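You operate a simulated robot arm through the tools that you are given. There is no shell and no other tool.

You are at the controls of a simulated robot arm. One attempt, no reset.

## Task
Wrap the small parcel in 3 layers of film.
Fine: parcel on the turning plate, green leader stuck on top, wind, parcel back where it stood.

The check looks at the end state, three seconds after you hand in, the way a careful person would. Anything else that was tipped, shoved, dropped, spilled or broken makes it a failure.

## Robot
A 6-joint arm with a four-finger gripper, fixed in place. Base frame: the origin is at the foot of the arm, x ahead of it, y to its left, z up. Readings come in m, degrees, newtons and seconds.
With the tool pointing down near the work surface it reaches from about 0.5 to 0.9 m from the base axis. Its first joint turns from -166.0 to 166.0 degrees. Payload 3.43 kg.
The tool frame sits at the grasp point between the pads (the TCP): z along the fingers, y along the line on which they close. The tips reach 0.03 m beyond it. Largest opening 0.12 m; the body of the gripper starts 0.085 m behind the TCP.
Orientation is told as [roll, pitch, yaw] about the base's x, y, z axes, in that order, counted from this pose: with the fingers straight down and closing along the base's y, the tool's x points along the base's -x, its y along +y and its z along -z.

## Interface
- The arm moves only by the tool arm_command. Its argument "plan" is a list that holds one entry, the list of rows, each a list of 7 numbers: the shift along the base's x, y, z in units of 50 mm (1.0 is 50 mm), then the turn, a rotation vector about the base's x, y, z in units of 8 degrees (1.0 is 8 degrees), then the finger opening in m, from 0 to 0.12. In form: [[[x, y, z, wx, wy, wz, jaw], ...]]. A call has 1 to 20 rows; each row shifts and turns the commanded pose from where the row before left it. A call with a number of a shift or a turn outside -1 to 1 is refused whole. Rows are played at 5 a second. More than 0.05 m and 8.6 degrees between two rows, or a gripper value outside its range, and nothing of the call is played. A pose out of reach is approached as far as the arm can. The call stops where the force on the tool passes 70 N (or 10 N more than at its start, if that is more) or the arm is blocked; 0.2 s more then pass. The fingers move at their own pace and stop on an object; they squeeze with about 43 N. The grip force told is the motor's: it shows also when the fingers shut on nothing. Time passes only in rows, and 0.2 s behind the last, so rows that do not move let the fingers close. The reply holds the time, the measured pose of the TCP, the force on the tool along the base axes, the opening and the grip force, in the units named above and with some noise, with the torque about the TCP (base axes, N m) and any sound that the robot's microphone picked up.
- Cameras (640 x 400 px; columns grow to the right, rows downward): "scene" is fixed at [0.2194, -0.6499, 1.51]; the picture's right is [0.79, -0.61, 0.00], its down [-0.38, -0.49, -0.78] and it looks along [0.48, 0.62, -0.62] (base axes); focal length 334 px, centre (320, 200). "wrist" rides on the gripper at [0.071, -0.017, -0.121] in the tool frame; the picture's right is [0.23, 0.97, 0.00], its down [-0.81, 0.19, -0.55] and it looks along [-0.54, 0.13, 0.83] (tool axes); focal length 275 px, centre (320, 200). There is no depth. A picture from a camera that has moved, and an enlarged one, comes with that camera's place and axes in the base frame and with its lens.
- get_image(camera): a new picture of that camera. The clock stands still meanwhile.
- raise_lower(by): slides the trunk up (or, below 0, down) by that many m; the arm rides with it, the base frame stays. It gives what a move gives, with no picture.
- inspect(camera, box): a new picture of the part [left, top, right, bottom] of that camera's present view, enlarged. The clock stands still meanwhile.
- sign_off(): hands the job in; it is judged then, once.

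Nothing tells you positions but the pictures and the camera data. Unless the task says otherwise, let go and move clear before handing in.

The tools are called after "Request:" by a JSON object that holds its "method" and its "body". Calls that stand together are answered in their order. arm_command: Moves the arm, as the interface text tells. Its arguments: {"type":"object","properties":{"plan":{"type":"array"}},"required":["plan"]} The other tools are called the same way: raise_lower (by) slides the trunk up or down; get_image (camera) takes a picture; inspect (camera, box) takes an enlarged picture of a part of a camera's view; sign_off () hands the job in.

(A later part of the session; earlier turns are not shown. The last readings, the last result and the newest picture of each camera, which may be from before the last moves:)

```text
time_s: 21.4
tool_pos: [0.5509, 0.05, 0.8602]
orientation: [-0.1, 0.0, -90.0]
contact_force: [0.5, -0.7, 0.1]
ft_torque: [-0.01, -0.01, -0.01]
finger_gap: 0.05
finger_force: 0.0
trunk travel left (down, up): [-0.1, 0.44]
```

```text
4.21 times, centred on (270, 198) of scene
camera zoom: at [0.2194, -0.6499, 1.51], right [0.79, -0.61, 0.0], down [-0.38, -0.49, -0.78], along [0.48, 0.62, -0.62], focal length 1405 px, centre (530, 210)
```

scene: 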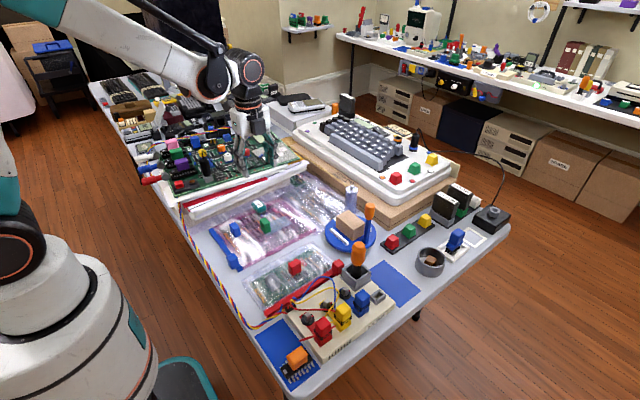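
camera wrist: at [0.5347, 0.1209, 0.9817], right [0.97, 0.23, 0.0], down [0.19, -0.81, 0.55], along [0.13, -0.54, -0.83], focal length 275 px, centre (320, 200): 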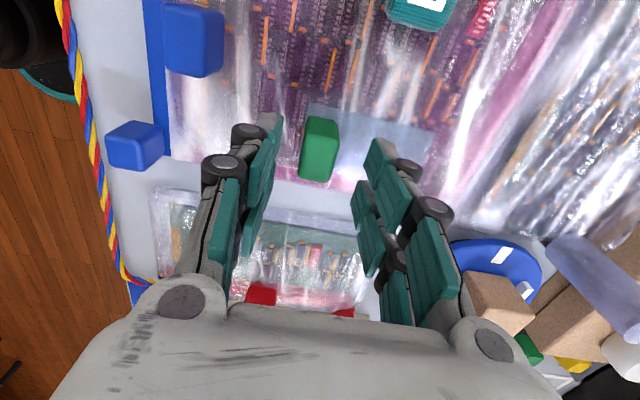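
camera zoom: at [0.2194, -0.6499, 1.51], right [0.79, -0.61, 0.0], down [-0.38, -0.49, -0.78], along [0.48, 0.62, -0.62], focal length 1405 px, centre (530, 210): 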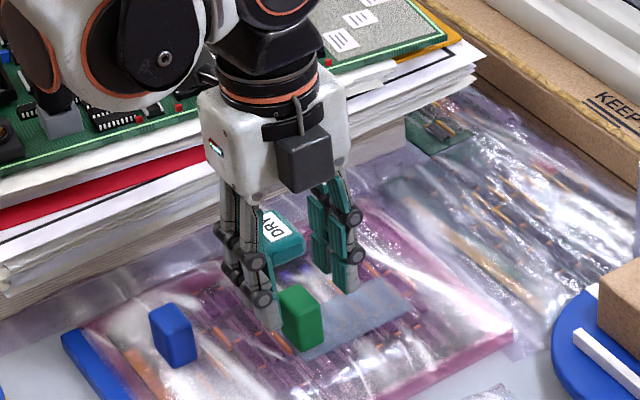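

The block is centred between the fingers. I'll lower another 25 mm, then close on it.

Request:
{"method": "arm_command", "body": {"plan": [[[0, 0, -0.3, 0, 0, 0, 0.05], [0, 0, -0.2, 0, 0, 0, 0.05], [0, 0, 0, 0, 0, 0, 0.05]]]}}

Request:
{"method": "inspect", "body": {"camera": "wrist", "box": [200, 60, 440, 240]}}

```text
time_s: 22.2
tool_pos: [0.5514, 0.049, 0.8355]
orientation: [0.0, 0.0, -90.0]
contact_force: [-1.1, -0.9, -0.5]
ft_torque: [-0.03, -0.01, 0.02]
finger_gap: 0.0499
finger_force: 0.1
trunk travel left (down, up): [-0.1, 0.44]
```

```text
2.22 times, centred on (320, 150) of wrist
camera zoom: at [0.5349, 0.1204, 0.9571], right [0.97, 0.23, 0.0], down [0.19, -0.81, 0.55], along [0.13, -0.54, -0.83], focal length 612 px, centre (320, 311)
```

zoom: 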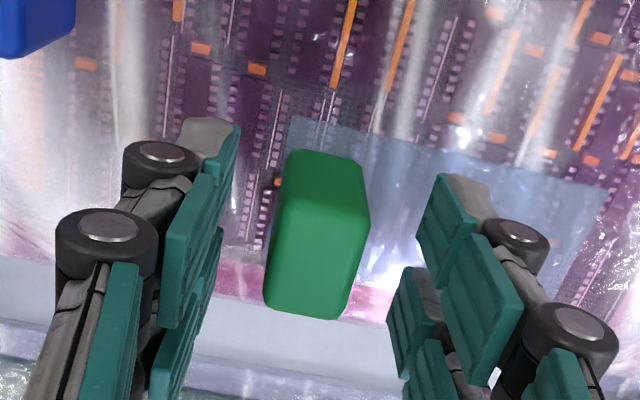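

The block is between the pads with nothing touching. I'll close on it.

Request:
{"method": "arm_command", "body": {"plan": [[[0, 0, 0, 0, 0, 0, 0.04], [0, 0, 0, 0, 0, 0, 0.03], [0, 0, 0, 0, 0, 0, 0.02], [0, 0, 0, 0, 0, 0, 0.01], [0, 0, 0, 0, 0, 0, 0.01], [0, 0, 0, 0, 0, 0, 0.01]]]}}

Request:
{"method": "inspect", "body": {"camera": "wrist", "box": [200, 60, 440, 240]}}

```text
time_s: 23.6
tool_pos: [0.5505, 0.05, 0.8356]
orientation: [0.0, 0.0, -90.0]
contact_force: [0.7, -0.5, 0.6]
ft_torque: [0.01, 0.02, 0.01]
finger_gap: 0.0209
finger_force: 42.8
trunk travel left (down, up): [-0.1, 0.44]
```

```text
2.22 times, centred on (320, 150) of wrist
camera zoom: at [0.535, 0.1204, 0.9572], right [0.97, 0.23, 0.0], down [0.19, -0.81, 0.55], along [0.13, -0.54, -0.83], focal length 612 px, centre (320, 311)
```

zoom: 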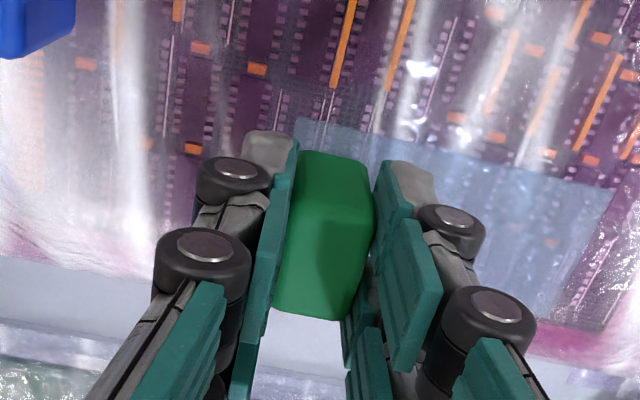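

The leader block is gripped (gap 0.021). I'll lift gently and see how the strip behaves and whether it's tied to anything.

Request:
{"method": "arm_command", "body": {"plan": [[[0, 0, 0.2, 0, 0, 0, 0.01], [0, 0, 0.4, 0, 0, 0, 0.01], [0, 0, 0.6, 0, 0, 0, 0.01], [0, 0, 0.6, 0, 0, 0, 0.01], [0, 0, 0.6, 0, 0, 0, 0.01], [0, 0, 0, 0, 0, 0, 0.01]]]}}

Request:
{"method": "get_image", "body": {"camera": "wrist"}}

Request:
{"method": "inspect", "body": {"camera": "scene", "box": [220, 100, 400, 260]}}

```text
time_s: 25.0
tool_pos: [0.5517, 0.0471, 0.9549]
orientation: [0.0, 0.0, -90.0]
contact_force: [-0.2, -0.3, 0.6]
ft_torque: [-0.04, -0.01, -0.03]
finger_gap: 0.0209
finger_force: 42.8
trunk travel left (down, up): [-0.1, 0.44]
```

```text
taken
camera wrist: at [0.5353, 0.118, 1.0766], right [0.97, 0.23, 0.0], down [0.19, -0.81, 0.55], along [0.13, -0.54, -0.83], focal length 275 px, centre (320, 200)
```

wrist: 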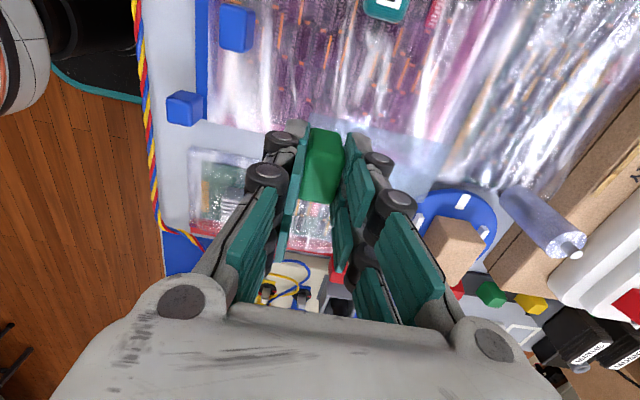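

```text
2.50 times, centred on (310, 180) of scene
camera zoom: at [0.2194, -0.6499, 1.51], right [0.79, -0.61, 0.0], down [-0.38, -0.49, -0.78], along [0.48, 0.62, -0.62], focal length 834 px, centre (345, 250)
```

zoom: 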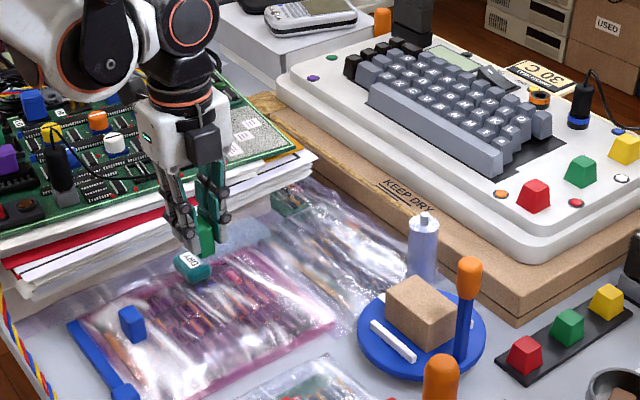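

The leader came up freely with its strip held out stiffly. I'll turn it +90° on the way so the strip lies along the parcel's long axis, which leaves the parcel's x faces clear for gripping later. Then I'll hover above the parcel.

Request:
{"method": "arm_command", "body": {"plan": [[[0.2, -0.2, 0.8, 0, 0, 0, 0.01], [0.374, -0.27, 0.1, 0, 0, 0.9375, 0.01], [0.374, -0.27, 0, 0, 0, 0.9375, 0.01], [0.374, -0.27, 0, 0, 0, 0.9375, 0.01], [0.374, -0.27, 0, 0, 0, 0.9375, 0.01], [0.374, -0.27, 0, 0, 0, 0.9375, 0.01], [0.374, -0.27, 0, 0, 0, 0.9375, 0.01], [0.374, -0.27, 0, 0, 0, 0.9375, 0.01], [0.374, -0.27, 0, 0, 0, 0.9375, 0.01], [0.374, -0.27, 0, 0, 0, 0.9375, 0.01], [0.374, -0.27, 0, 0, 0, 0.9375, 0.01], [0.332, -0.2, 0, 0, 0, 0.9375, 0.01], [0, 0, 0, 0, 0, 0.9375, 0.01], [0, 0, 0, 0, 0, 0, 0.01], [0, 0, 0, 0, 0, 0, 0.01]]]}}

Request:
{"method": "get_image", "body": {"camera": "wrist"}}

Request:
{"method": "inspect", "body": {"camera": "scene", "box": [280, 110, 440, 260]}}

```text
time_s: 28.2
tool_pos: [0.7647, -0.1071, 1.0003]
orientation: [0.0, 0.0, -0.1]
contact_force: [-0.1, 0.3, -0.7]
ft_torque: [0.03, -0.03, 0.03]
finger_gap: 0.0211
finger_force: 43.0
trunk travel left (down, up): [-0.1, 0.44]
```

```text
taken
camera wrist: at [0.6939, -0.1248, 1.1216], right [-0.23, 0.97, 0.0], down [0.81, 0.19, 0.55], along [0.54, 0.13, -0.83], focal length 275 px, centre (320, 200)
```

wrist: 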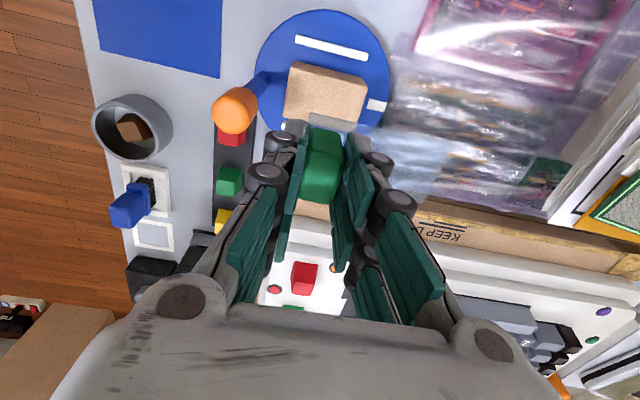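

```text
2.67 times, centred on (360, 185) of scene
camera zoom: at [0.2194, -0.6499, 1.51], right [0.79, -0.61, 0.0], down [-0.38, -0.49, -0.78], along [0.48, 0.62, -0.62], focal length 890 px, centre (213, 240)
```

zoom: 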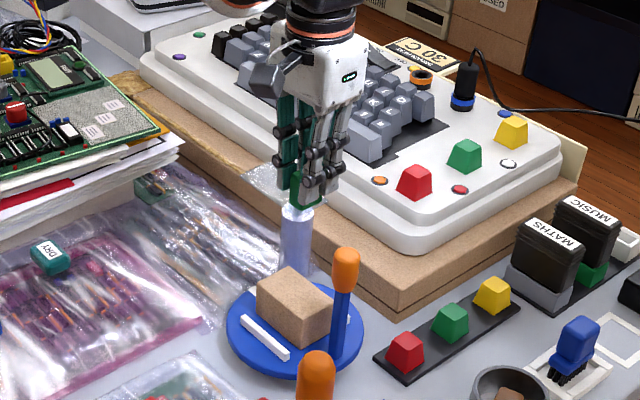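

The leader hovers above the parcel with its strip pointing +y. I'll check the parcel's exact position under it before lowering.

Request:
{"method": "inspect", "body": {"camera": "wrist", "box": [220, 0, 420, 140]}}

```text
2.86 times, centred on (320, 70) of wrist
camera zoom: at [0.6939, -0.1248, 1.1216], right [-0.23, 0.97, 0.0], down [0.81, 0.19, 0.55], along [0.54, 0.13, -0.83], focal length 786 px, centre (320, 571)
```

zoom: 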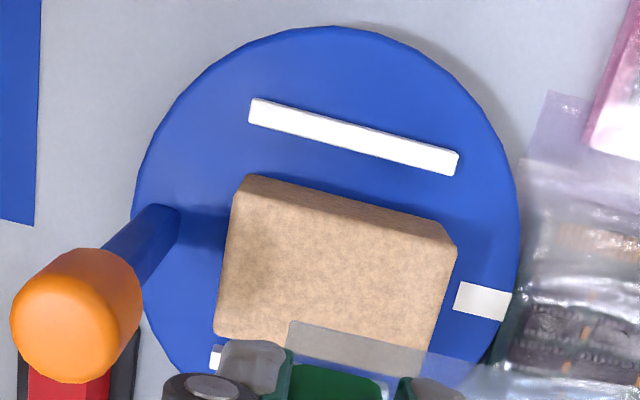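

The parcel top is centred at (0.7655, -0.104). I'll lower the leader to about 1 cm above it, then creep down.

Request:
{"method": "arm_command", "body": {"plan": [[[0.016, -0.088, -0.4, 0, 0, 0, 0.01], [0, 0, -0.5, 0, 0, 0, 0.01], [0, 0, -0.5, 0, 0, 0, 0.01], [0, 0, -0.5, 0, 0, 0, 0.01], [0, 0, -0.4, 0, 0, 0, 0.01], [0, 0, 0, 0, 0, 0, 0.01]]]}}

Request:
{"method": "get_image", "body": {"camera": "wrist"}}

Request:
{"method": "inspect", "body": {"camera": "scene", "box": [310, 150, 420, 255]}}

```text
time_s: 29.6
tool_pos: [0.7654, -0.1101, 0.8854]
orientation: [0.0, 0.0, 0.0]
contact_force: [0.3, 1.0, -0.3]
ft_torque: [0.01, 0.0, 0.0]
finger_gap: 0.0209
finger_force: 42.8
trunk travel left (down, up): [-0.1, 0.44]
```

```text
taken
camera wrist: at [0.6947, -0.1273, 1.006], right [-0.23, 0.97, 0.0], down [0.81, 0.19, 0.55], along [0.54, 0.13, -0.83], focal length 275 px, centre (320, 200)
```

wrist: 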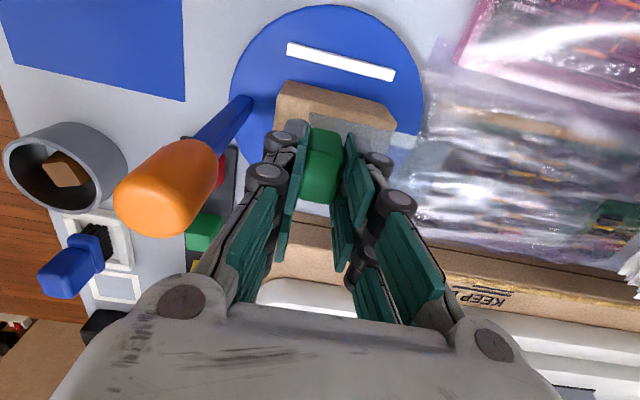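

```text
3.81 times, centred on (365, 202) of scene
camera zoom: at [0.2194, -0.6499, 1.51], right [0.79, -0.61, 0.0], down [-0.38, -0.49, -0.78], along [0.48, 0.62, -0.62], focal length 1271 px, centre (149, 190)
```

zoom: 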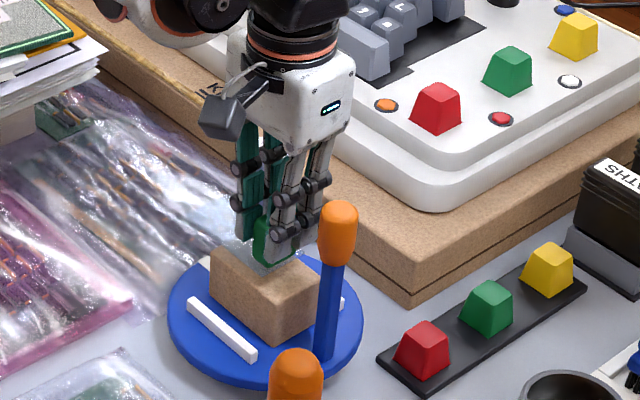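

The block is just above the parcel top, well inside its outline. I'll creep down now.

Request:
{"method": "arm_command", "body": {"plan": [[[0, 0, -0.05, 0, 0, 0, 0.01], [0, 0, -0.05, 0, 0, 0, 0.01], [0, 0, -0.05, 0, 0, 0, 0.01], [0, 0, 0, 0, 0, 0, 0.01]]]}}

```text
time_s: 30.6
tool_pos: [0.7651, -0.1095, 0.8779]
orientation: [0.0, 0.0, 0.0]
contact_force: [-0.9, -0.2, -0.4]
ft_torque: [-0.03, -0.01, 0.0]
finger_gap: 0.021
finger_force: 43.0
trunk travel left (down, up): [-0.1, 0.44]
```

No contact yet at 0.878, so I'll keep creeping down in millimetre steps.

Request:
{"method": "arm_command", "body": {"plan": [[[0, 0, -0.03, 0, 0, 0, 0.01], [0, 0, -0.03, 0, 0, 0, 0.01], [0, 0, 0, 0, 0, 0, 0.01]]]}}

```text
time_s: 31.4
tool_pos: [0.7663, -0.1112, 0.8744]
orientation: [0.0, -0.1, 0.0]
contact_force: [0.0, -0.1, -0.5]
ft_torque: [-0.02, -0.02, 0.03]
finger_gap: 0.0208
finger_force: 42.8
trunk travel left (down, up): [-0.1, 0.44]
```

Request:
{"method": "arm_command", "body": {"plan": [[[0, 0, -0.03, 0, 0, 0, 0.01], [0, 0, -0.03, 0, 0, 0, 0.01], [0, 0, 0, 0, 0, 0, 0.01]]]}}

Request:
{"method": "inspect", "body": {"camera": "scene", "box": [340, 185, 400, 235]}}

```text
time_s: 32.2
tool_pos: [0.7663, -0.11, 0.8731]
orientation: [0.1, 0.0, 0.1]
contact_force: [5.5, -1.2, 24.4]
ft_torque: [0.1, -0.27, -0.09]
finger_gap: 0.0211
finger_force: 42.9
trunk travel left (down, up): [-0.1, 0.44]
```

```text
8.00 times, centred on (370, 210) of scene
camera zoom: at [0.2194, -0.6499, 1.51], right [0.79, -0.61, 0.0], down [-0.38, -0.49, -0.78], along [0.48, 0.62, -0.62], focal length 2669 px, centre (-80, 120)
```

zoom: 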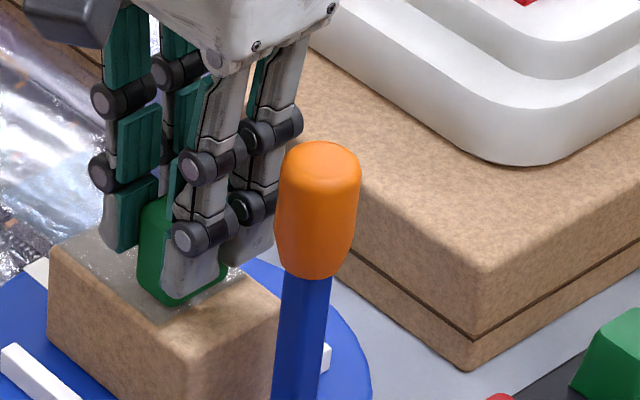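

The leader is pressed flat on the parcel top at 24 N. I'll hold a moment so it sticks, ease off, and open just enough to let go.

Request:
{"method": "arm_command", "body": {"plan": [[[0, 0, 0, 0, 0, 0, 0.01], [0, 0, 0, 0, 0, 0, 0.01], [0, 0, 0.025, 0, 0, 0, 0.01], [0, 0, 0.01, 0, 0, 0, 0.02], [0, 0, 0, 0, 0, 0, 0.03], [0, 0, 0, 0, 0, 0, 0.04], [0, 0, 0, 0, 0, 0, 0.045]]]}}

Request:
{"method": "inspect", "body": {"camera": "scene", "box": [330, 175, 410, 245]}}

Request:
{"method": "get_image", "body": {"camera": "wrist"}}

```text
time_s: 33.8
tool_pos: [0.7651, -0.1106, 0.8732]
orientation: [0.0, 0.0, -0.1]
contact_force: [1.0, 0.4, 0.0]
ft_torque: [0.0, 0.01, 0.01]
finger_gap: 0.0451
finger_force: 0.1
trunk travel left (down, up): [-0.1, 0.44]
```

```text
5.71 times, centred on (370, 210) of scene
camera zoom: at [0.2194, -0.6499, 1.51], right [0.79, -0.61, 0.0], down [-0.38, -0.49, -0.78], along [0.48, 0.62, -0.62], focal length 1906 px, centre (34, 143)
```

zoom: 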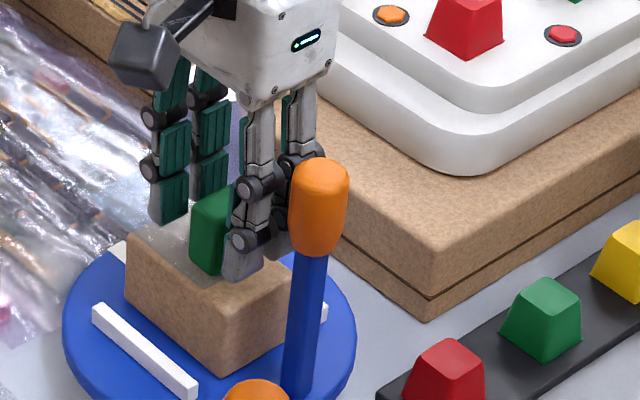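

```text
taken
camera wrist: at [0.6942, -0.1283, 0.9946], right [-0.23, 0.97, 0.0], down [0.81, 0.19, 0.55], along [0.54, 0.13, -0.83], focal length 275 px, centre (320, 200)
```

wrist: 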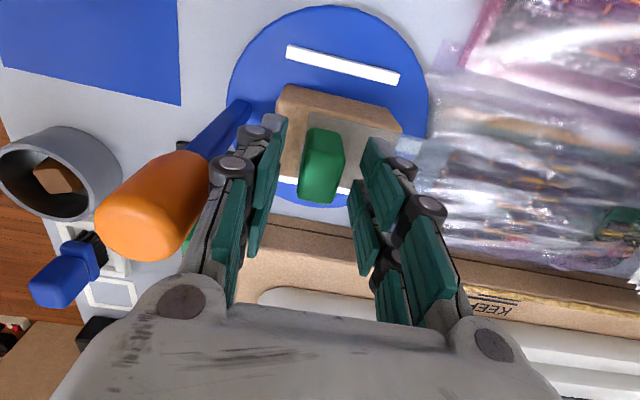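

The leader stays on the parcel top. I'll rise clear and look at the whole set-up before moving to the crank.

Request:
{"method": "arm_command", "body": {"plan": [[[0, 0, 0.3, 0, 0, 0, 0.045], [0, 0, 0.7, 0, 0, 0, 0.045], [0, 0, 0.9, 0, 0, 0, 0.045], [0, 0, 0.9, 0, 0, 0, 0.045], [0, 0, 0.4, 0, 0, 0, 0.045], [-0.9, 0, 0, 0, 0, 0, 0.05], [-0.9, 0, 0, 0, 0, 0, 0.05], [0, 0, 0, 0, 0, 0, 0.05]]]}}

Request:
{"method": "get_image", "body": {"camera": "wrist"}}

Request:
{"method": "inspect", "body": {"camera": "scene", "box": [310, 175, 410, 260]}}

```text
time_s: 35.6
tool_pos: [0.6731, -0.1131, 1.0335]
orientation: [0.0, 0.0, 0.0]
contact_force: [-0.5, 0.0, -0.6]
ft_torque: [-0.01, -0.05, 0.0]
finger_gap: 0.05
finger_force: 0.0
trunk travel left (down, up): [-0.1, 0.44]
```

```text
taken
camera wrist: at [0.603, -0.1307, 1.1556], right [-0.23, 0.97, 0.0], down [0.81, 0.19, 0.55], along [0.54, 0.13, -0.83], focal length 275 px, centre (320, 200)
```

wrist: 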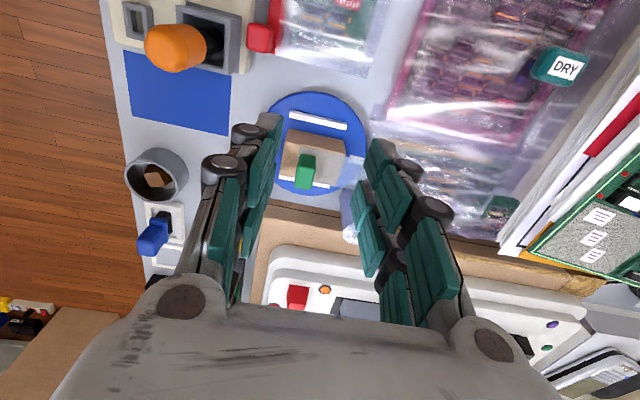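

```text
4.71 times, centred on (360, 218) of scene
camera zoom: at [0.2194, -0.6499, 1.51], right [0.79, -0.61, 0.0], down [-0.38, -0.49, -0.78], along [0.48, 0.62, -0.62], focal length 1570 px, centre (132, 118)
```

zoom: 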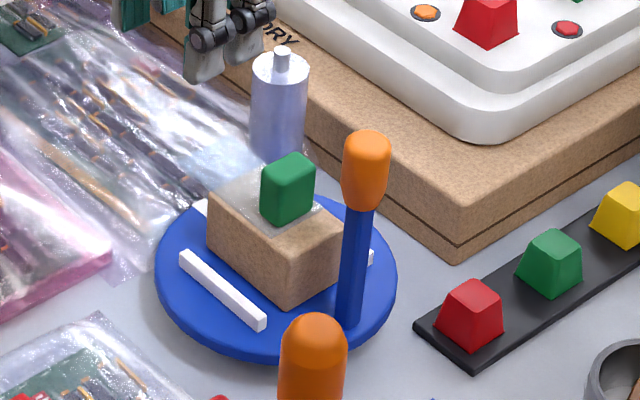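

The leader is lying flat on top with its block near the parcel's centre. I'll move above the crank knob and measure it precisely.

Request:
{"method": "arm_command", "body": {"plan": [[[0, -0.6, 0, 0, 0, 0, 0.06], [0, -0.6, 0, 0, 0, 0, 0.06], [0.6, 0, 0, 0, 0, 0, 0.06], [0.6, 0, 0, 0, 0, 0, 0.06], [0.6, 0, 0, 0, 0, 0, 0.06], [0, 0, 0, 0, 0, 0, 0.06]]]}}

Request:
{"method": "get_image", "body": {"camera": "wrist"}}

Request:
{"method": "inspect", "body": {"camera": "wrist", "box": [240, 60, 440, 200]}}

Request:
{"method": "inspect", "body": {"camera": "scene", "box": [340, 180, 420, 250]}}

```text
time_s: 37.0
tool_pos: [0.7644, -0.1699, 1.033]
orientation: [0.0, 0.1, 0.0]
contact_force: [0.9, -0.3, -0.2]
ft_torque: [-0.03, 0.0, 0.03]
finger_gap: 0.06
finger_force: 0.0
trunk travel left (down, up): [-0.1, 0.44]
```

```text
taken
camera wrist: at [0.6943, -0.1889, 1.1549], right [-0.23, 0.97, 0.0], down [0.81, 0.19, 0.55], along [0.54, 0.13, -0.83], focal length 275 px, centre (320, 200)
```

wrist: 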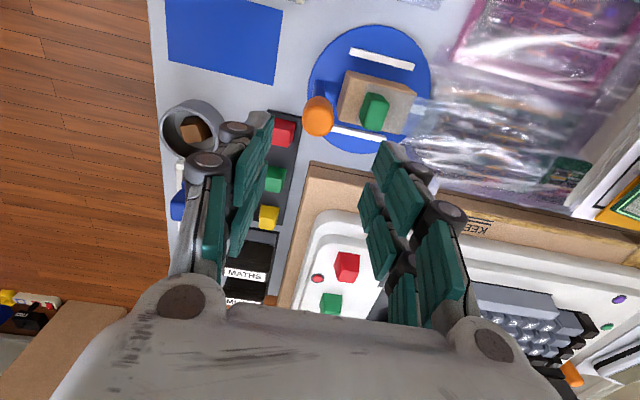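

```text
2.86 times, centred on (340, 130) of wrist
camera zoom: at [0.6943, -0.1889, 1.1549], right [-0.23, 0.97, 0.0], down [0.81, 0.19, 0.55], along [0.54, 0.13, -0.83], focal length 786 px, centre (263, 400)
```

zoom: 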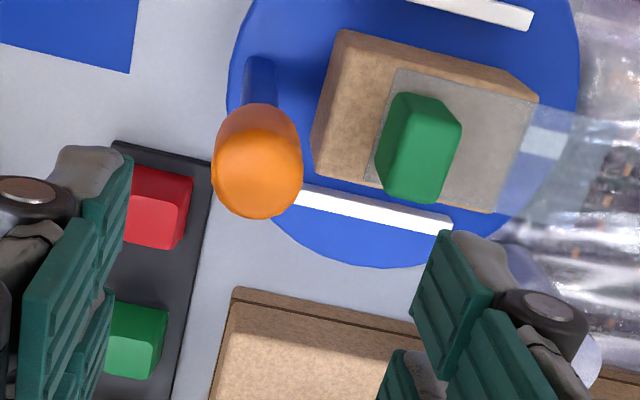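

```text
5.71 times, centred on (380, 215) of scene
camera zoom: at [0.2194, -0.6499, 1.51], right [0.79, -0.61, 0.0], down [-0.38, -0.49, -0.78], along [0.48, 0.62, -0.62], focal length 1906 px, centre (-23, 114)
```

zoom: 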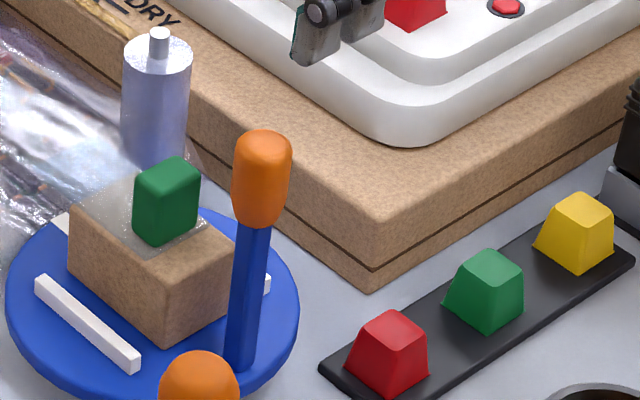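

The knob axis is at about (0.764, -0.173), with its orange part spanning z≈0.875–0.927; ribs and disc put the plate centre at about (0.7655, -0.106), so the crank radius is about 0.067. I'll lower around the knob with the tips staying above the roll's pin (z≈0.88).

Request:
{"method": "arm_command", "body": {"plan": [[[0, -0.06, -0.3, 0, 0, 0, 0.06], [0, 0, -0.5, 0, 0, 0, 0.06], [0, 0, -0.5, 0, 0, 0, 0.06], [0, 0, -0.5, 0, 0, 0, 0.06], [0, 0, -0.4, 0, 0, 0, 0.06], [0, 0, 0, 0, 0, 0, 0.06]]]}}

Request:
{"method": "inspect", "body": {"camera": "wrist", "box": [200, 60, 440, 260]}}

Request:
{"method": "inspect", "body": {"camera": "scene", "box": [330, 160, 430, 250]}}

```text
time_s: 38.4
tool_pos: [0.7656, -0.1751, 0.9237]
orientation: [0.0, 0.0, 0.0]
contact_force: [-0.4, 0.1, 0.0]
ft_torque: [-0.03, -0.01, 0.01]
finger_gap: 0.0599
finger_force: 0.3
trunk travel left (down, up): [-0.1, 0.44]
```

```text
2.00 times, centred on (320, 160) of wrist
camera zoom: at [0.6949, -0.1926, 1.0449], right [-0.23, 0.97, 0.0], down [0.81, 0.19, 0.55], along [0.54, 0.13, -0.83], focal length 551 px, centre (320, 280)
```

zoom: 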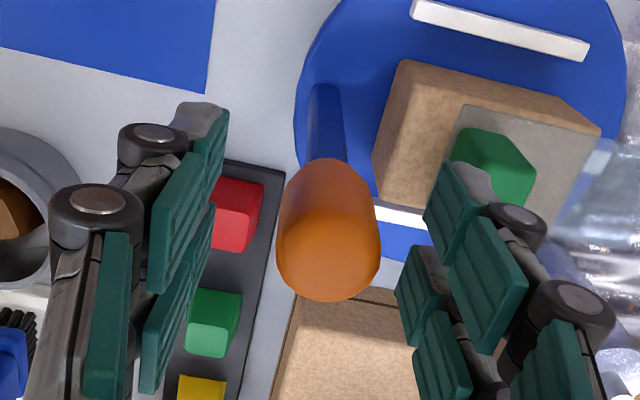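

```text
4.44 times, centred on (380, 205) of scene
camera zoom: at [0.2194, -0.6499, 1.51], right [0.79, -0.61, 0.0], down [-0.38, -0.49, -0.78], along [0.48, 0.62, -0.62], focal length 1483 px, centre (53, 178)
```

zoom: 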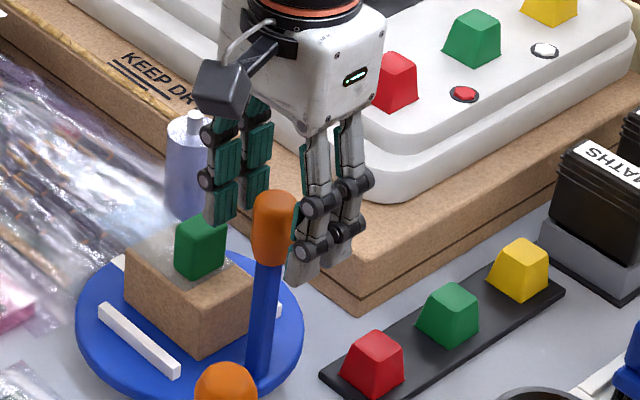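

The knob is between the pads, about 2 mm off centre. I'll close softly on it first and read the grip.

Request:
{"method": "arm_command", "body": {"plan": [[[0, 0.03, 0, 0, 0, 0, 0.05], [0, 0, 0, 0, 0, 0, 0.04], [0, 0, 0, 0, 0, 0, 0.03], [0, 0, 0, 0, 0, 0, 0.026], [0, 0, 0, 0, 0, 0, 0.026], [0, 0, 0, 0, 0, 0, 0.026]]]}}

Request:
{"method": "inspect", "body": {"camera": "wrist", "box": [200, 60, 440, 260]}}

```text
time_s: 39.8
tool_pos: [0.7648, -0.1728, 0.9241]
orientation: [0.0, 0.0, 0.0]
contact_force: [-0.5, 0.7, 0.1]
ft_torque: [0.03, -0.01, -0.03]
finger_gap: 0.0264
finger_force: 0.5
trunk travel left (down, up): [-0.1, 0.44]
```

```text
2.00 times, centred on (320, 160) of wrist
camera zoom: at [0.6943, -0.1907, 1.0452], right [-0.23, 0.97, 0.0], down [0.81, 0.19, 0.55], along [0.54, 0.13, -0.83], focal length 551 px, centre (320, 280)
```

zoom: 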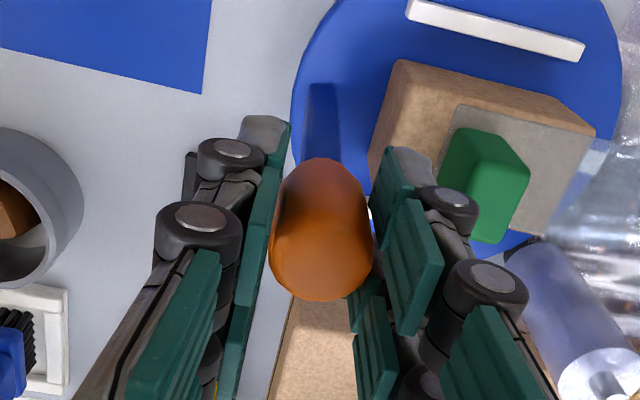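

The pads just touch at 0.0264, so the knob is about 26 mm across. I'll tighten to a moderate grip before turning.

Request:
{"method": "arm_command", "body": {"plan": [[[0, 0, 0, 0, 0, 0, 0.022], [0, 0, 0, 0, 0, 0, 0.022], [0, 0, 0, 0, 0, 0, 0.022]]]}}

```text
time_s: 40.6
tool_pos: [0.766, -0.1737, 0.9231]
orientation: [0.0, 0.0, 0.1]
contact_force: [-0.1, 2.9, -1.7]
ft_torque: [0.13, 0.02, -0.03]
finger_gap: 0.0253
finger_force: 45.0
trunk travel left (down, up): [-0.1, 0.44]
```

The grip is full at 45 N on the knob (25 mm across). I'll turn the first 36° counter-clockwise, slowly, and check forces and whether the plate follows.

Request:
{"method": "arm_command", "body": {"plan": [[[0.2112, 0.0166, 0, 0, 0, 0, 0.022], [0.206, 0.0494, 0, 0, 0, 0, 0.022], [0.1956, 0.0812, 0, 0, 0, 0, 0.022], [0.1808, 0.1106, 0, 0, 0, 0, 0.022]]]}}

Request:
{"method": "get_image", "body": {"camera": "wrist"}}

Request:
{"method": "inspect", "body": {"camera": "scene", "box": [310, 160, 430, 260]}}

```text
time_s: 41.6
tool_pos: [0.8052, -0.1585, 0.924]
orientation: [0.0, 0.0, 0.0]
contact_force: [-1.2, 1.7, -6.6]
ft_torque: [-0.19, 0.04, -0.03]
finger_gap: 0.0253
finger_force: 44.7
trunk travel left (down, up): [-0.1, 0.44]
```

```text
taken
camera wrist: at [0.735, -0.1771, 1.0452], right [-0.23, 0.97, 0.0], down [0.81, 0.19, 0.55], along [0.54, 0.13, -0.83], focal length 275 px, centre (320, 200)
```

wrist: 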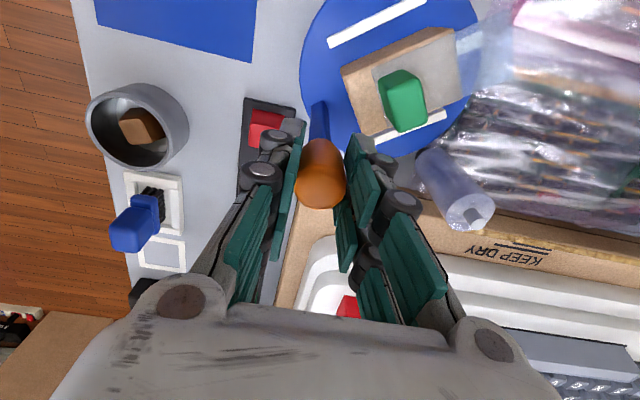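

```text
4.00 times, centred on (370, 210) of scene
camera zoom: at [0.2194, -0.6499, 1.51], right [0.79, -0.61, 0.0], down [-0.38, -0.49, -0.78], along [0.48, 0.62, -0.62], focal length 1334 px, centre (120, 160)
```

zoom: 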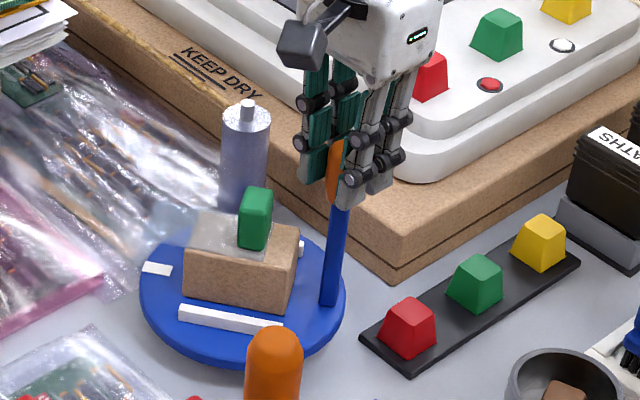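

The plate, parcel and leader turn together and forces stay small. I'll carry on to the 0° position and look at the clearance to the roll before passing it.

Request:
{"method": "arm_command", "body": {"plan": [[[0.161, 0.1376, 0, 0, 0, 0, 0.022], [0.1376, 0.161, 0, 0, 0, 0, 0.022], [0.1106, 0.1808, 0, 0, 0, 0, 0.022], [0.0812, 0.1956, 0, 0, 0, 0, 0.022], [0.0494, 0.206, 0, 0, 0, 0, 0.022], [0.0166, 0.2112, 0, 0, 0, 0, 0.022]]]}}

Request:
{"method": "get_image", "body": {"camera": "wrist"}}

Request:
{"method": "inspect", "body": {"camera": "scene", "box": [310, 150, 430, 260]}}

```text
time_s: 43.0
tool_pos: [0.8326, -0.1045, 0.9227]
orientation: [0.0, -0.1, -0.1]
contact_force: [12.0, 0.8, 24.1]
ft_torque: [-0.21, 0.16, 0.02]
finger_gap: 0.0252
finger_force: 45.1
trunk travel left (down, up): [-0.1, 0.44]
```

```text
taken
camera wrist: at [0.7621, -0.1212, 1.045], right [-0.23, 0.97, 0.0], down [0.81, 0.19, 0.55], along [0.54, 0.13, -0.83], focal length 275 px, centre (320, 200)
```

wrist: 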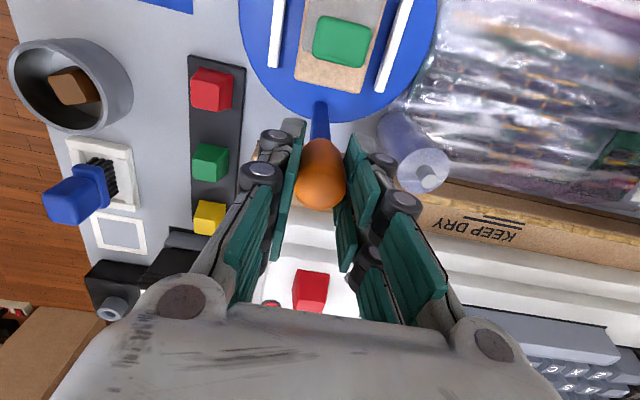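

```text
3.64 times, centred on (370, 205) of scene
camera zoom: at [0.2194, -0.6499, 1.51], right [0.79, -0.61, 0.0], down [-0.38, -0.49, -0.78], along [0.48, 0.62, -0.62], focal length 1213 px, centre (138, 182)
```

zoom: 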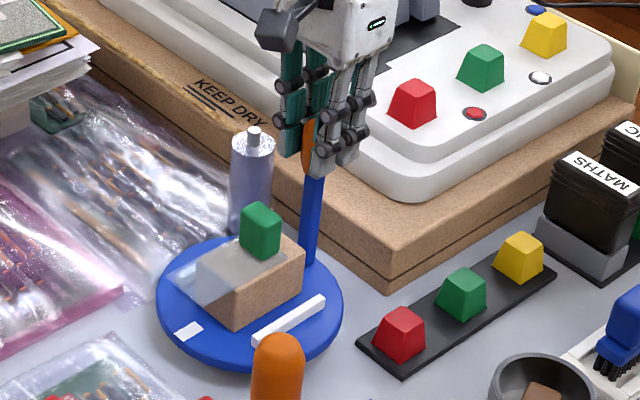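

The plate has turned a quarter, with the strip now trailing over the -x side. The 24 N upward looks like a millimetre of vertical preload in the grip, so I'll relieve that while continuing past the roll to 90°.

Request:
{"method": "arm_command", "body": {"plan": [[[-0.0066, 0.2112, 0.02, 0, 0, 0, 0.022], [-0.0494, 0.206, 0, 0, 0, 0, 0.022], [-0.0812, 0.1956, 0, 0, 0, 0, 0.022], [-0.1106, 0.1808, 0, 0, 0, 0, 0.022], [-0.1376, 0.161, 0, 0, 0, 0, 0.022]]]}}

Request:
{"method": "get_image", "body": {"camera": "wrist"}}

Request:
{"method": "inspect", "body": {"camera": "scene", "box": [310, 150, 430, 260]}}

```text
time_s: 44.2
tool_pos: [0.8135, -0.0569, 0.9234]
orientation: [0.0, 0.1, 0.1]
contact_force: [0.0, 2.1, -1.6]
ft_torque: [-0.17, -0.65, -0.03]
finger_gap: 0.025
finger_force: 45.2
trunk travel left (down, up): [-0.1, 0.44]
```

```text
taken
camera wrist: at [0.7428, -0.0744, 1.0452], right [-0.23, 0.97, 0.0], down [0.81, 0.19, 0.55], along [0.54, 0.13, -0.83], focal length 275 px, centre (320, 200)
```

wrist: 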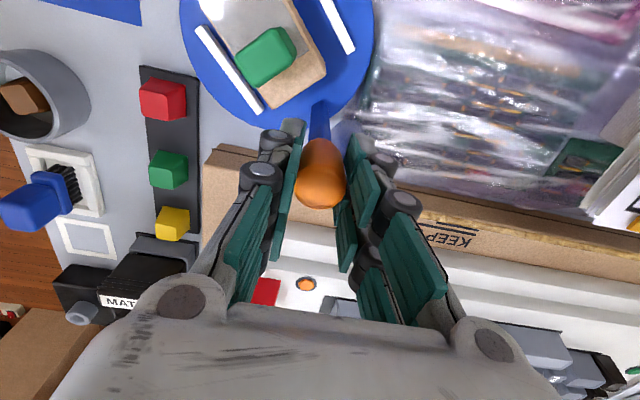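

```text
3.64 times, centred on (370, 205) of scene
camera zoom: at [0.2194, -0.6499, 1.51], right [0.79, -0.61, 0.0], down [-0.38, -0.49, -0.78], along [0.48, 0.62, -0.62], focal length 1213 px, centre (138, 182)
```

zoom: 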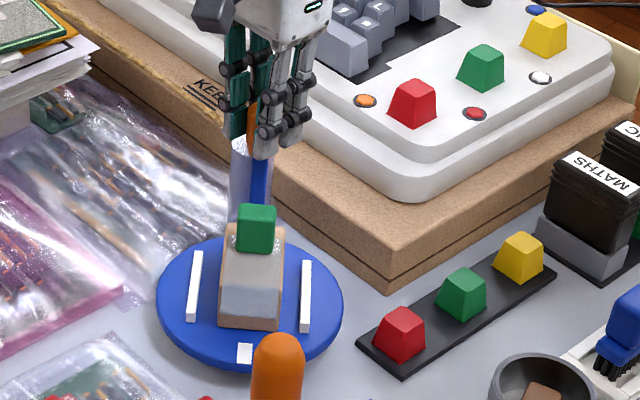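

It passed the roll with almost no force. I'll continue to the 180° position.

Request:
{"method": "arm_command", "body": {"plan": [[[-0.161, 0.1376, 0, 0, 0, 0, 0.022], [-0.1808, 0.1106, 0, 0, 0, 0, 0.022], [-0.1956, 0.0812, 0, 0, 0, 0, 0.022], [-0.206, 0.0494, 0, 0, 0, 0, 0.022], [-0.2112, 0.0166, 0, 0, 0, 0, 0.022], [-0.2112, -0.0166, 0, 0, 0, 0, 0.022], [-0.206, -0.0494, 0, 0, 0, 0, 0.022], [-0.1956, -0.0812, 0, 0, 0, 0, 0.022], [-0.1808, -0.1106, 0, 0, 0, 0, 0.022], [-0.161, -0.1376, 0, 0, 0, 0, 0.022], [-0.1376, -0.161, 0, 0, 0, 0, 0.022], [-0.1106, -0.1808, 0, 0, 0, 0, 0.022], [-0.0812, -0.1956, 0, 0, 0, 0, 0.022], [-0.0494, -0.206, 0, 0, 0, 0, 0.022], [-0.0166, -0.2112, 0, 0, 0, 0, 0.022]]]}}

Request:
{"method": "inspect", "body": {"camera": "scene", "box": [300, 140, 430, 260]}}

Request:
{"method": "get_image", "body": {"camera": "wrist"}}

```text
time_s: 47.4
tool_pos: [0.6979, -0.1074, 0.9234]
orientation: [-0.1, 0.2, -0.1]
contact_force: [-25.5, -0.2, -29.8]
ft_torque: [0.07, 1.09, 0.01]
finger_gap: 0.0246
finger_force: 44.7
trunk travel left (down, up): [-0.1, 0.44]
```

```text
3.33 times, centred on (365, 200) of scene
camera zoom: at [0.2194, -0.6499, 1.51], right [0.79, -0.61, 0.0], down [-0.38, -0.49, -0.78], along [0.48, 0.62, -0.62], focal length 1112 px, centre (170, 200)
```

zoom: 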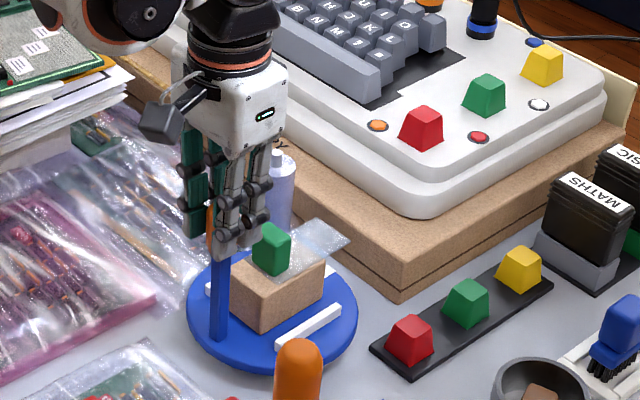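

```text
taken
camera wrist: at [0.6267, -0.1241, 1.0454], right [-0.23, 0.97, 0.0], down [0.81, 0.19, 0.55], along [0.54, 0.13, -0.83], focal length 275 px, centre (320, 200)
```

wrist: 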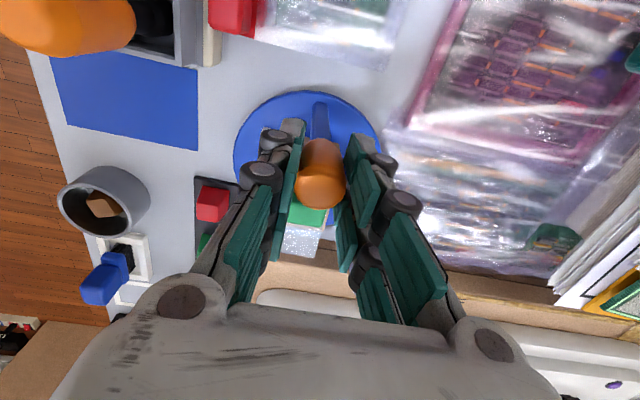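

Half a turn is done with parcel and leader riding along. The knob pushes outward on both sides, so its true radius is about 0.0685; I'll correct radius and height by about a millimetre and finish the first lap.

Request:
{"method": "arm_command", "body": {"plan": [[[-0.0171, -0.1943, -0.02, 0, 0, 0, 0.022], [0.0501, -0.209, -0.005, 0, 0, 0, 0.022], [0.0824, -0.1985, 0, 0, 0, 0, 0.022], [0.1122, -0.1835, 0, 0, 0, 0, 0.022], [0.1396, -0.1634, 0, 0, 0, 0, 0.022], [0.1634, -0.1396, 0, 0, 0, 0, 0.022], [0.1835, -0.1122, 0, 0, 0, 0, 0.022], [0.1985, -0.0824, 0, 0, 0, 0, 0.022], [0.209, -0.0501, 0, 0, 0, 0, 0.022], [0.2143, -0.0169, 0, 0, 0, 0, 0.022]]]}}

Request:
{"method": "inspect", "body": {"camera": "scene", "box": [300, 140, 430, 260]}}

```text
time_s: 49.6
tool_pos: [0.7628, -0.1728, 0.9239]
orientation: [-0.1, 0.1, 0.0]
contact_force: [0.5, -6.6, 14.0]
ft_torque: [-0.24, 0.1, 0.01]
finger_gap: 0.0249
finger_force: 44.5
trunk travel left (down, up): [-0.1, 0.44]
```

```text
3.33 times, centred on (365, 200) of scene
camera zoom: at [0.2194, -0.6499, 1.51], right [0.79, -0.61, 0.0], down [-0.38, -0.49, -0.78], along [0.48, 0.62, -0.62], focal length 1112 px, centre (170, 200)
```

zoom: 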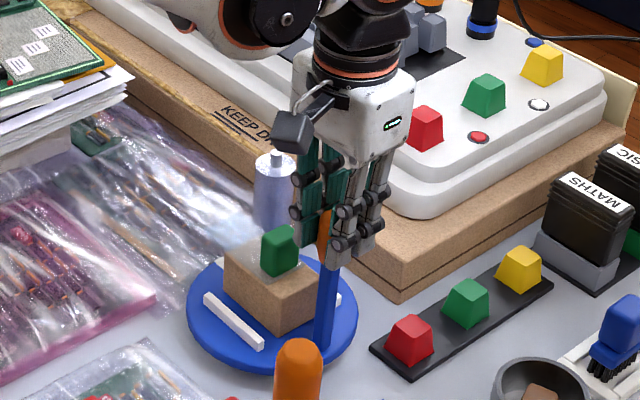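

The first lap is complete and the handle is back on the -y side. I'll look closely at the parcel for a film layer.

Request:
{"method": "inspect", "body": {"camera": "scene", "box": [335, 195, 395, 245]}}

Request:
{"method": "inspect", "body": {"camera": "wrist", "box": [200, 40, 440, 220]}}

```text
8.00 times, centred on (365, 220) of scene
camera zoom: at [0.2194, -0.6499, 1.51], right [0.79, -0.61, 0.0], down [-0.38, -0.49, -0.78], along [0.48, 0.62, -0.62], focal length 2669 px, centre (-40, 40)
```

zoom: 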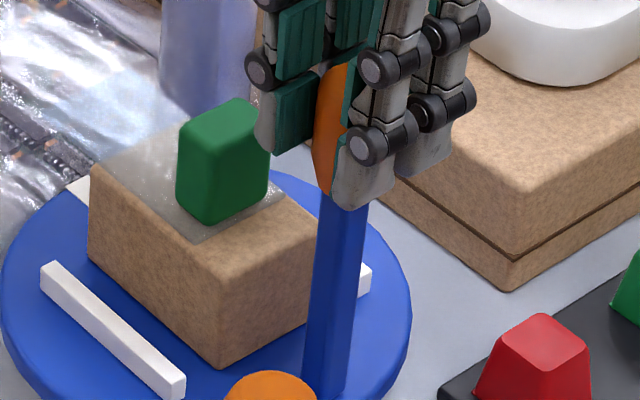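

```text
2.22 times, centred on (320, 130) of wrist
camera zoom: at [0.6931, -0.1904, 1.0452], right [-0.23, 0.97, 0.0], down [0.81, 0.19, 0.55], along [0.54, 0.13, -0.83], focal length 612 px, centre (320, 356)
```

zoom: 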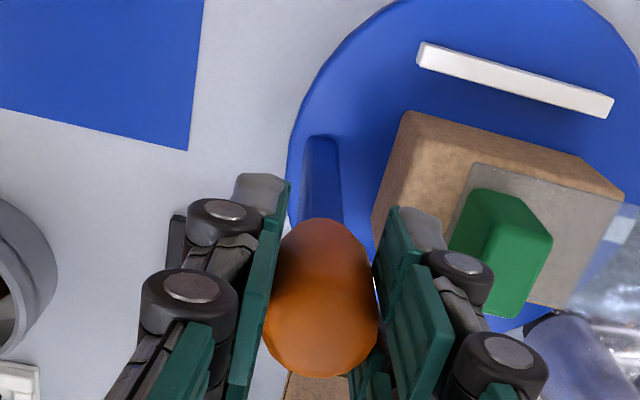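

No film is visible on the sides yet after one lap, though everything moves as it should. I'll keep turning and watch how it develops, starting with the next quarter turn.

Request:
{"method": "arm_command", "body": {"plan": [[[0.2143, 0.0119, 0.012, 0, 0, 0, 0.022], [0.209, 0.0501, 0, 0, 0, 0, 0.022], [0.1985, 0.0824, 0, 0, 0, 0, 0.022], [0.1835, 0.1122, 0, 0, 0, 0, 0.022], [0.1634, 0.1396, 0, 0, 0, 0, 0.022], [0.1396, 0.1634, 0, 0, 0, 0, 0.022], [0.1122, 0.1835, 0, 0, 0, 0, 0.022], [0.0824, 0.1985, 0, 0, 0, 0, 0.022], [0.0501, 0.209, 0, 0, 0, 0, 0.022], [0.0169, 0.2143, 0, 0, 0, 0, 0.022]]]}}

Request:
{"method": "inspect", "body": {"camera": "scene", "box": [320, 175, 400, 245]}}

Request:
{"method": "inspect", "body": {"camera": "wrist", "box": [220, 0, 480, 220]}}

```text
time_s: 51.8
tool_pos: [0.8323, -0.1017, 0.9234]
orientation: [-0.1, 0.0, 0.0]
contact_force: [11.1, 1.7, 15.3]
ft_torque: [-0.03, -1.02, -0.02]
finger_gap: 0.0247
finger_force: 45.1
trunk travel left (down, up): [-0.1, 0.44]
```

```text
5.71 times, centred on (360, 210) of scene
camera zoom: at [0.2194, -0.6499, 1.51], right [0.79, -0.61, 0.0], down [-0.38, -0.49, -0.78], along [0.48, 0.62, -0.62], focal length 1906 px, centre (91, 143)
```

zoom: 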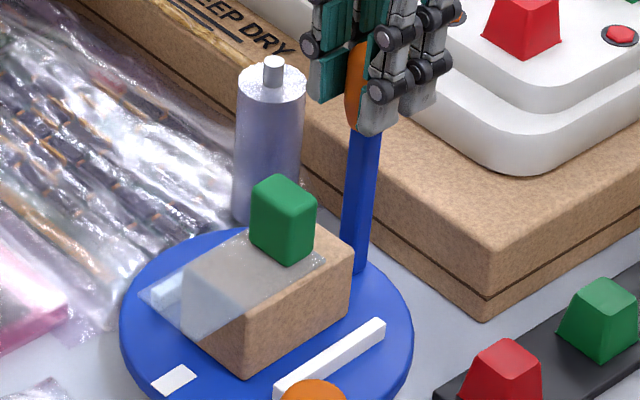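

```text
1.82 times, centred on (350, 110) of wrist
camera zoom: at [0.7623, -0.1192, 1.0452], right [-0.23, 0.97, 0.0], down [0.81, 0.19, 0.55], along [0.54, 0.13, -0.83], focal length 500 px, centre (266, 364)
```

zoom: 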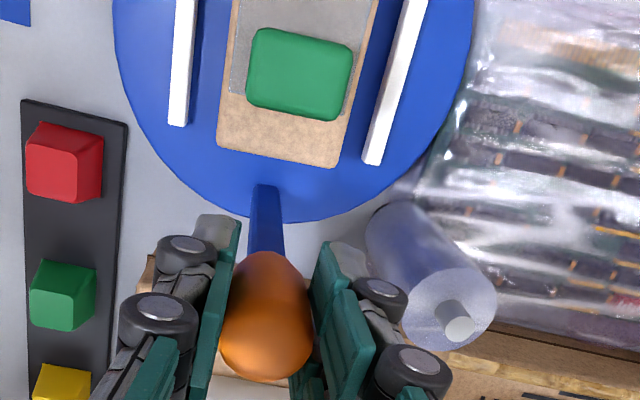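

Forces are fine, and the strip still sticks out over the parcel's end as before. I'll zoom in hard on the parcel for any sheen of film before continuing.

Request:
{"method": "inspect", "body": {"camera": "scene", "box": [335, 195, 375, 227]}}

Request:
{"method": "inspect", "body": {"camera": "wrist", "box": [290, 0, 390, 80]}}

Request:
{"method": "inspect", "body": {"camera": "scene", "box": [335, 180, 375, 212]}}

```text
12.50 times, centred on (355, 211) of scene
camera zoom: at [0.2194, -0.6499, 1.51], right [0.79, -0.61, 0.0], down [-0.38, -0.49, -0.78], along [0.48, 0.62, -0.62], focal length 4170 px, centre (-118, 62)
```

zoom: 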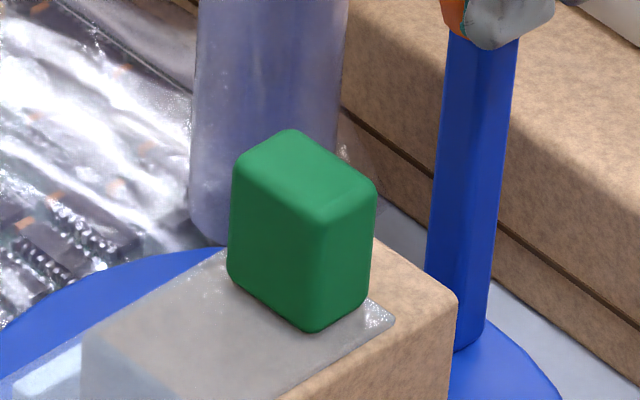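

```text
5.00 times, centred on (340, 40) of wrist
camera zoom: at [0.7623, -0.1192, 1.0452], right [-0.23, 0.97, 0.0], down [0.81, 0.19, 0.55], along [0.54, 0.13, -0.83], focal length 1376 px, centre (220, 1000)
```

zoom: 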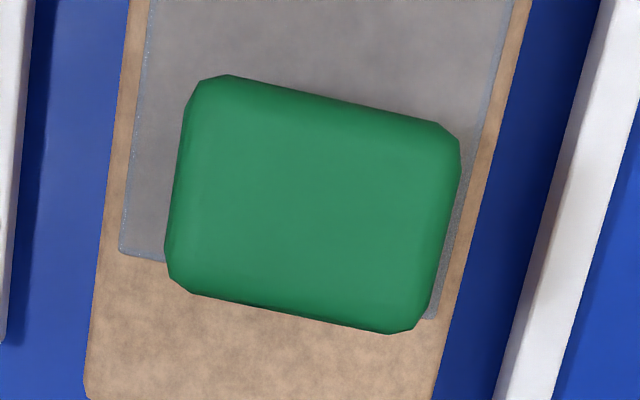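

```text
12.50 times, centred on (355, 196) of scene
camera zoom: at [0.2194, -0.6499, 1.51], right [0.79, -0.61, 0.0], down [-0.38, -0.49, -0.78], along [0.48, 0.62, -0.62], focal length 4170 px, centre (-118, 250)
```

zoom: 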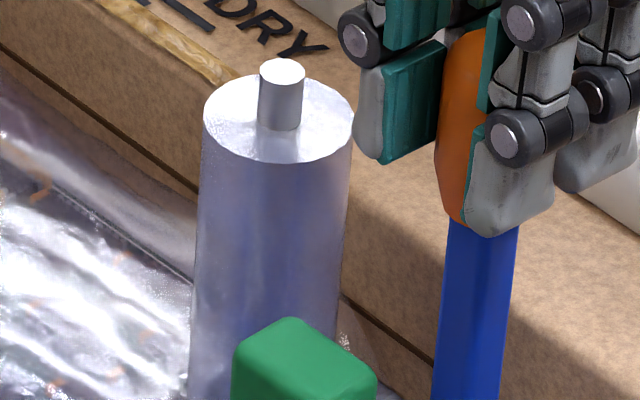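

The layers may simply not be drawn mid-wind; the leader stays firmly in place, so I'll go on. Next comes the half turn from 0° to 180°, with the slight radius correction.

Request:
{"method": "arm_command", "body": {"plan": [[[-0.0031, 0.2165, 0.012, 0, 0, 0, 0.022], [-0.0506, 0.2111, 0, 0, 0, 0, 0.022], [-0.0832, 0.2005, 0, 0, 0, 0, 0.022], [-0.1133, 0.1854, 0, 0, 0, 0, 0.022], [-0.141, 0.1651, 0, 0, 0, 0, 0.022], [-0.1651, 0.141, 0, 0, 0, 0, 0.022], [-0.1854, 0.1133, 0, 0, 0, 0, 0.022], [-0.2005, 0.0832, 0, 0, 0, 0, 0.022], [-0.2111, 0.0506, 0, 0, 0, 0, 0.022], [-0.2165, 0.0171, 0, 0, 0, 0, 0.022], [-0.2165, -0.0171, -0.005, 0, 0, 0, 0.022], [-0.2111, -0.0506, -0.005, 0, 0, 0, 0.022], [-0.2005, -0.0832, -0.005, 0, 0, 0, 0.022], [-0.1854, -0.1133, -0.005, 0, 0, 0, 0.022], [-0.1651, -0.141, 0, 0, 0, 0, 0.022], [-0.141, -0.1651, 0, 0, 0, 0, 0.022], [-0.1133, -0.1854, 0, 0, 0, 0, 0.022], [-0.0832, -0.2005, 0, 0, 0, 0, 0.022], [-0.0506, -0.2111, 0, 0, 0, 0, 0.022], [-0.0171, -0.2165, 0, 0, 0, 0, 0.022]]]}}

Request:
{"method": "inspect", "body": {"camera": "scene", "box": [310, 165, 410, 255]}}

```text
time_s: 56.0
tool_pos: [0.6974, -0.1018, 0.9222]
orientation: [0.1, -0.2, 0.1]
contact_force: [31.2, -1.9, 24.8]
ft_torque: [0.28, -1.28, 0.02]
finger_gap: 0.0251
finger_force: 45.4
trunk travel left (down, up): [-0.1, 0.44]
```

```text
4.44 times, centred on (360, 210) of scene
camera zoom: at [0.2194, -0.6499, 1.51], right [0.79, -0.61, 0.0], down [-0.38, -0.49, -0.78], along [0.48, 0.62, -0.62], focal length 1483 px, centre (142, 156)
```

zoom: 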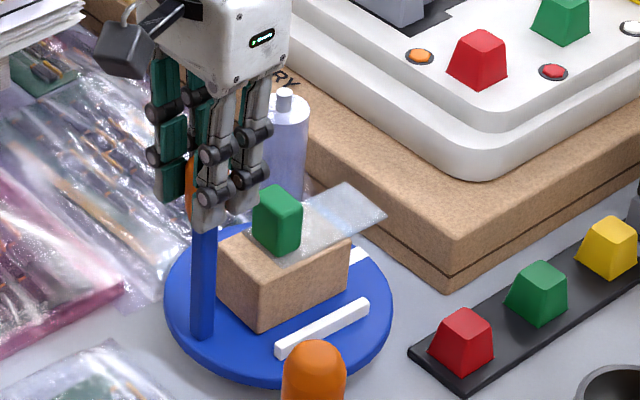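

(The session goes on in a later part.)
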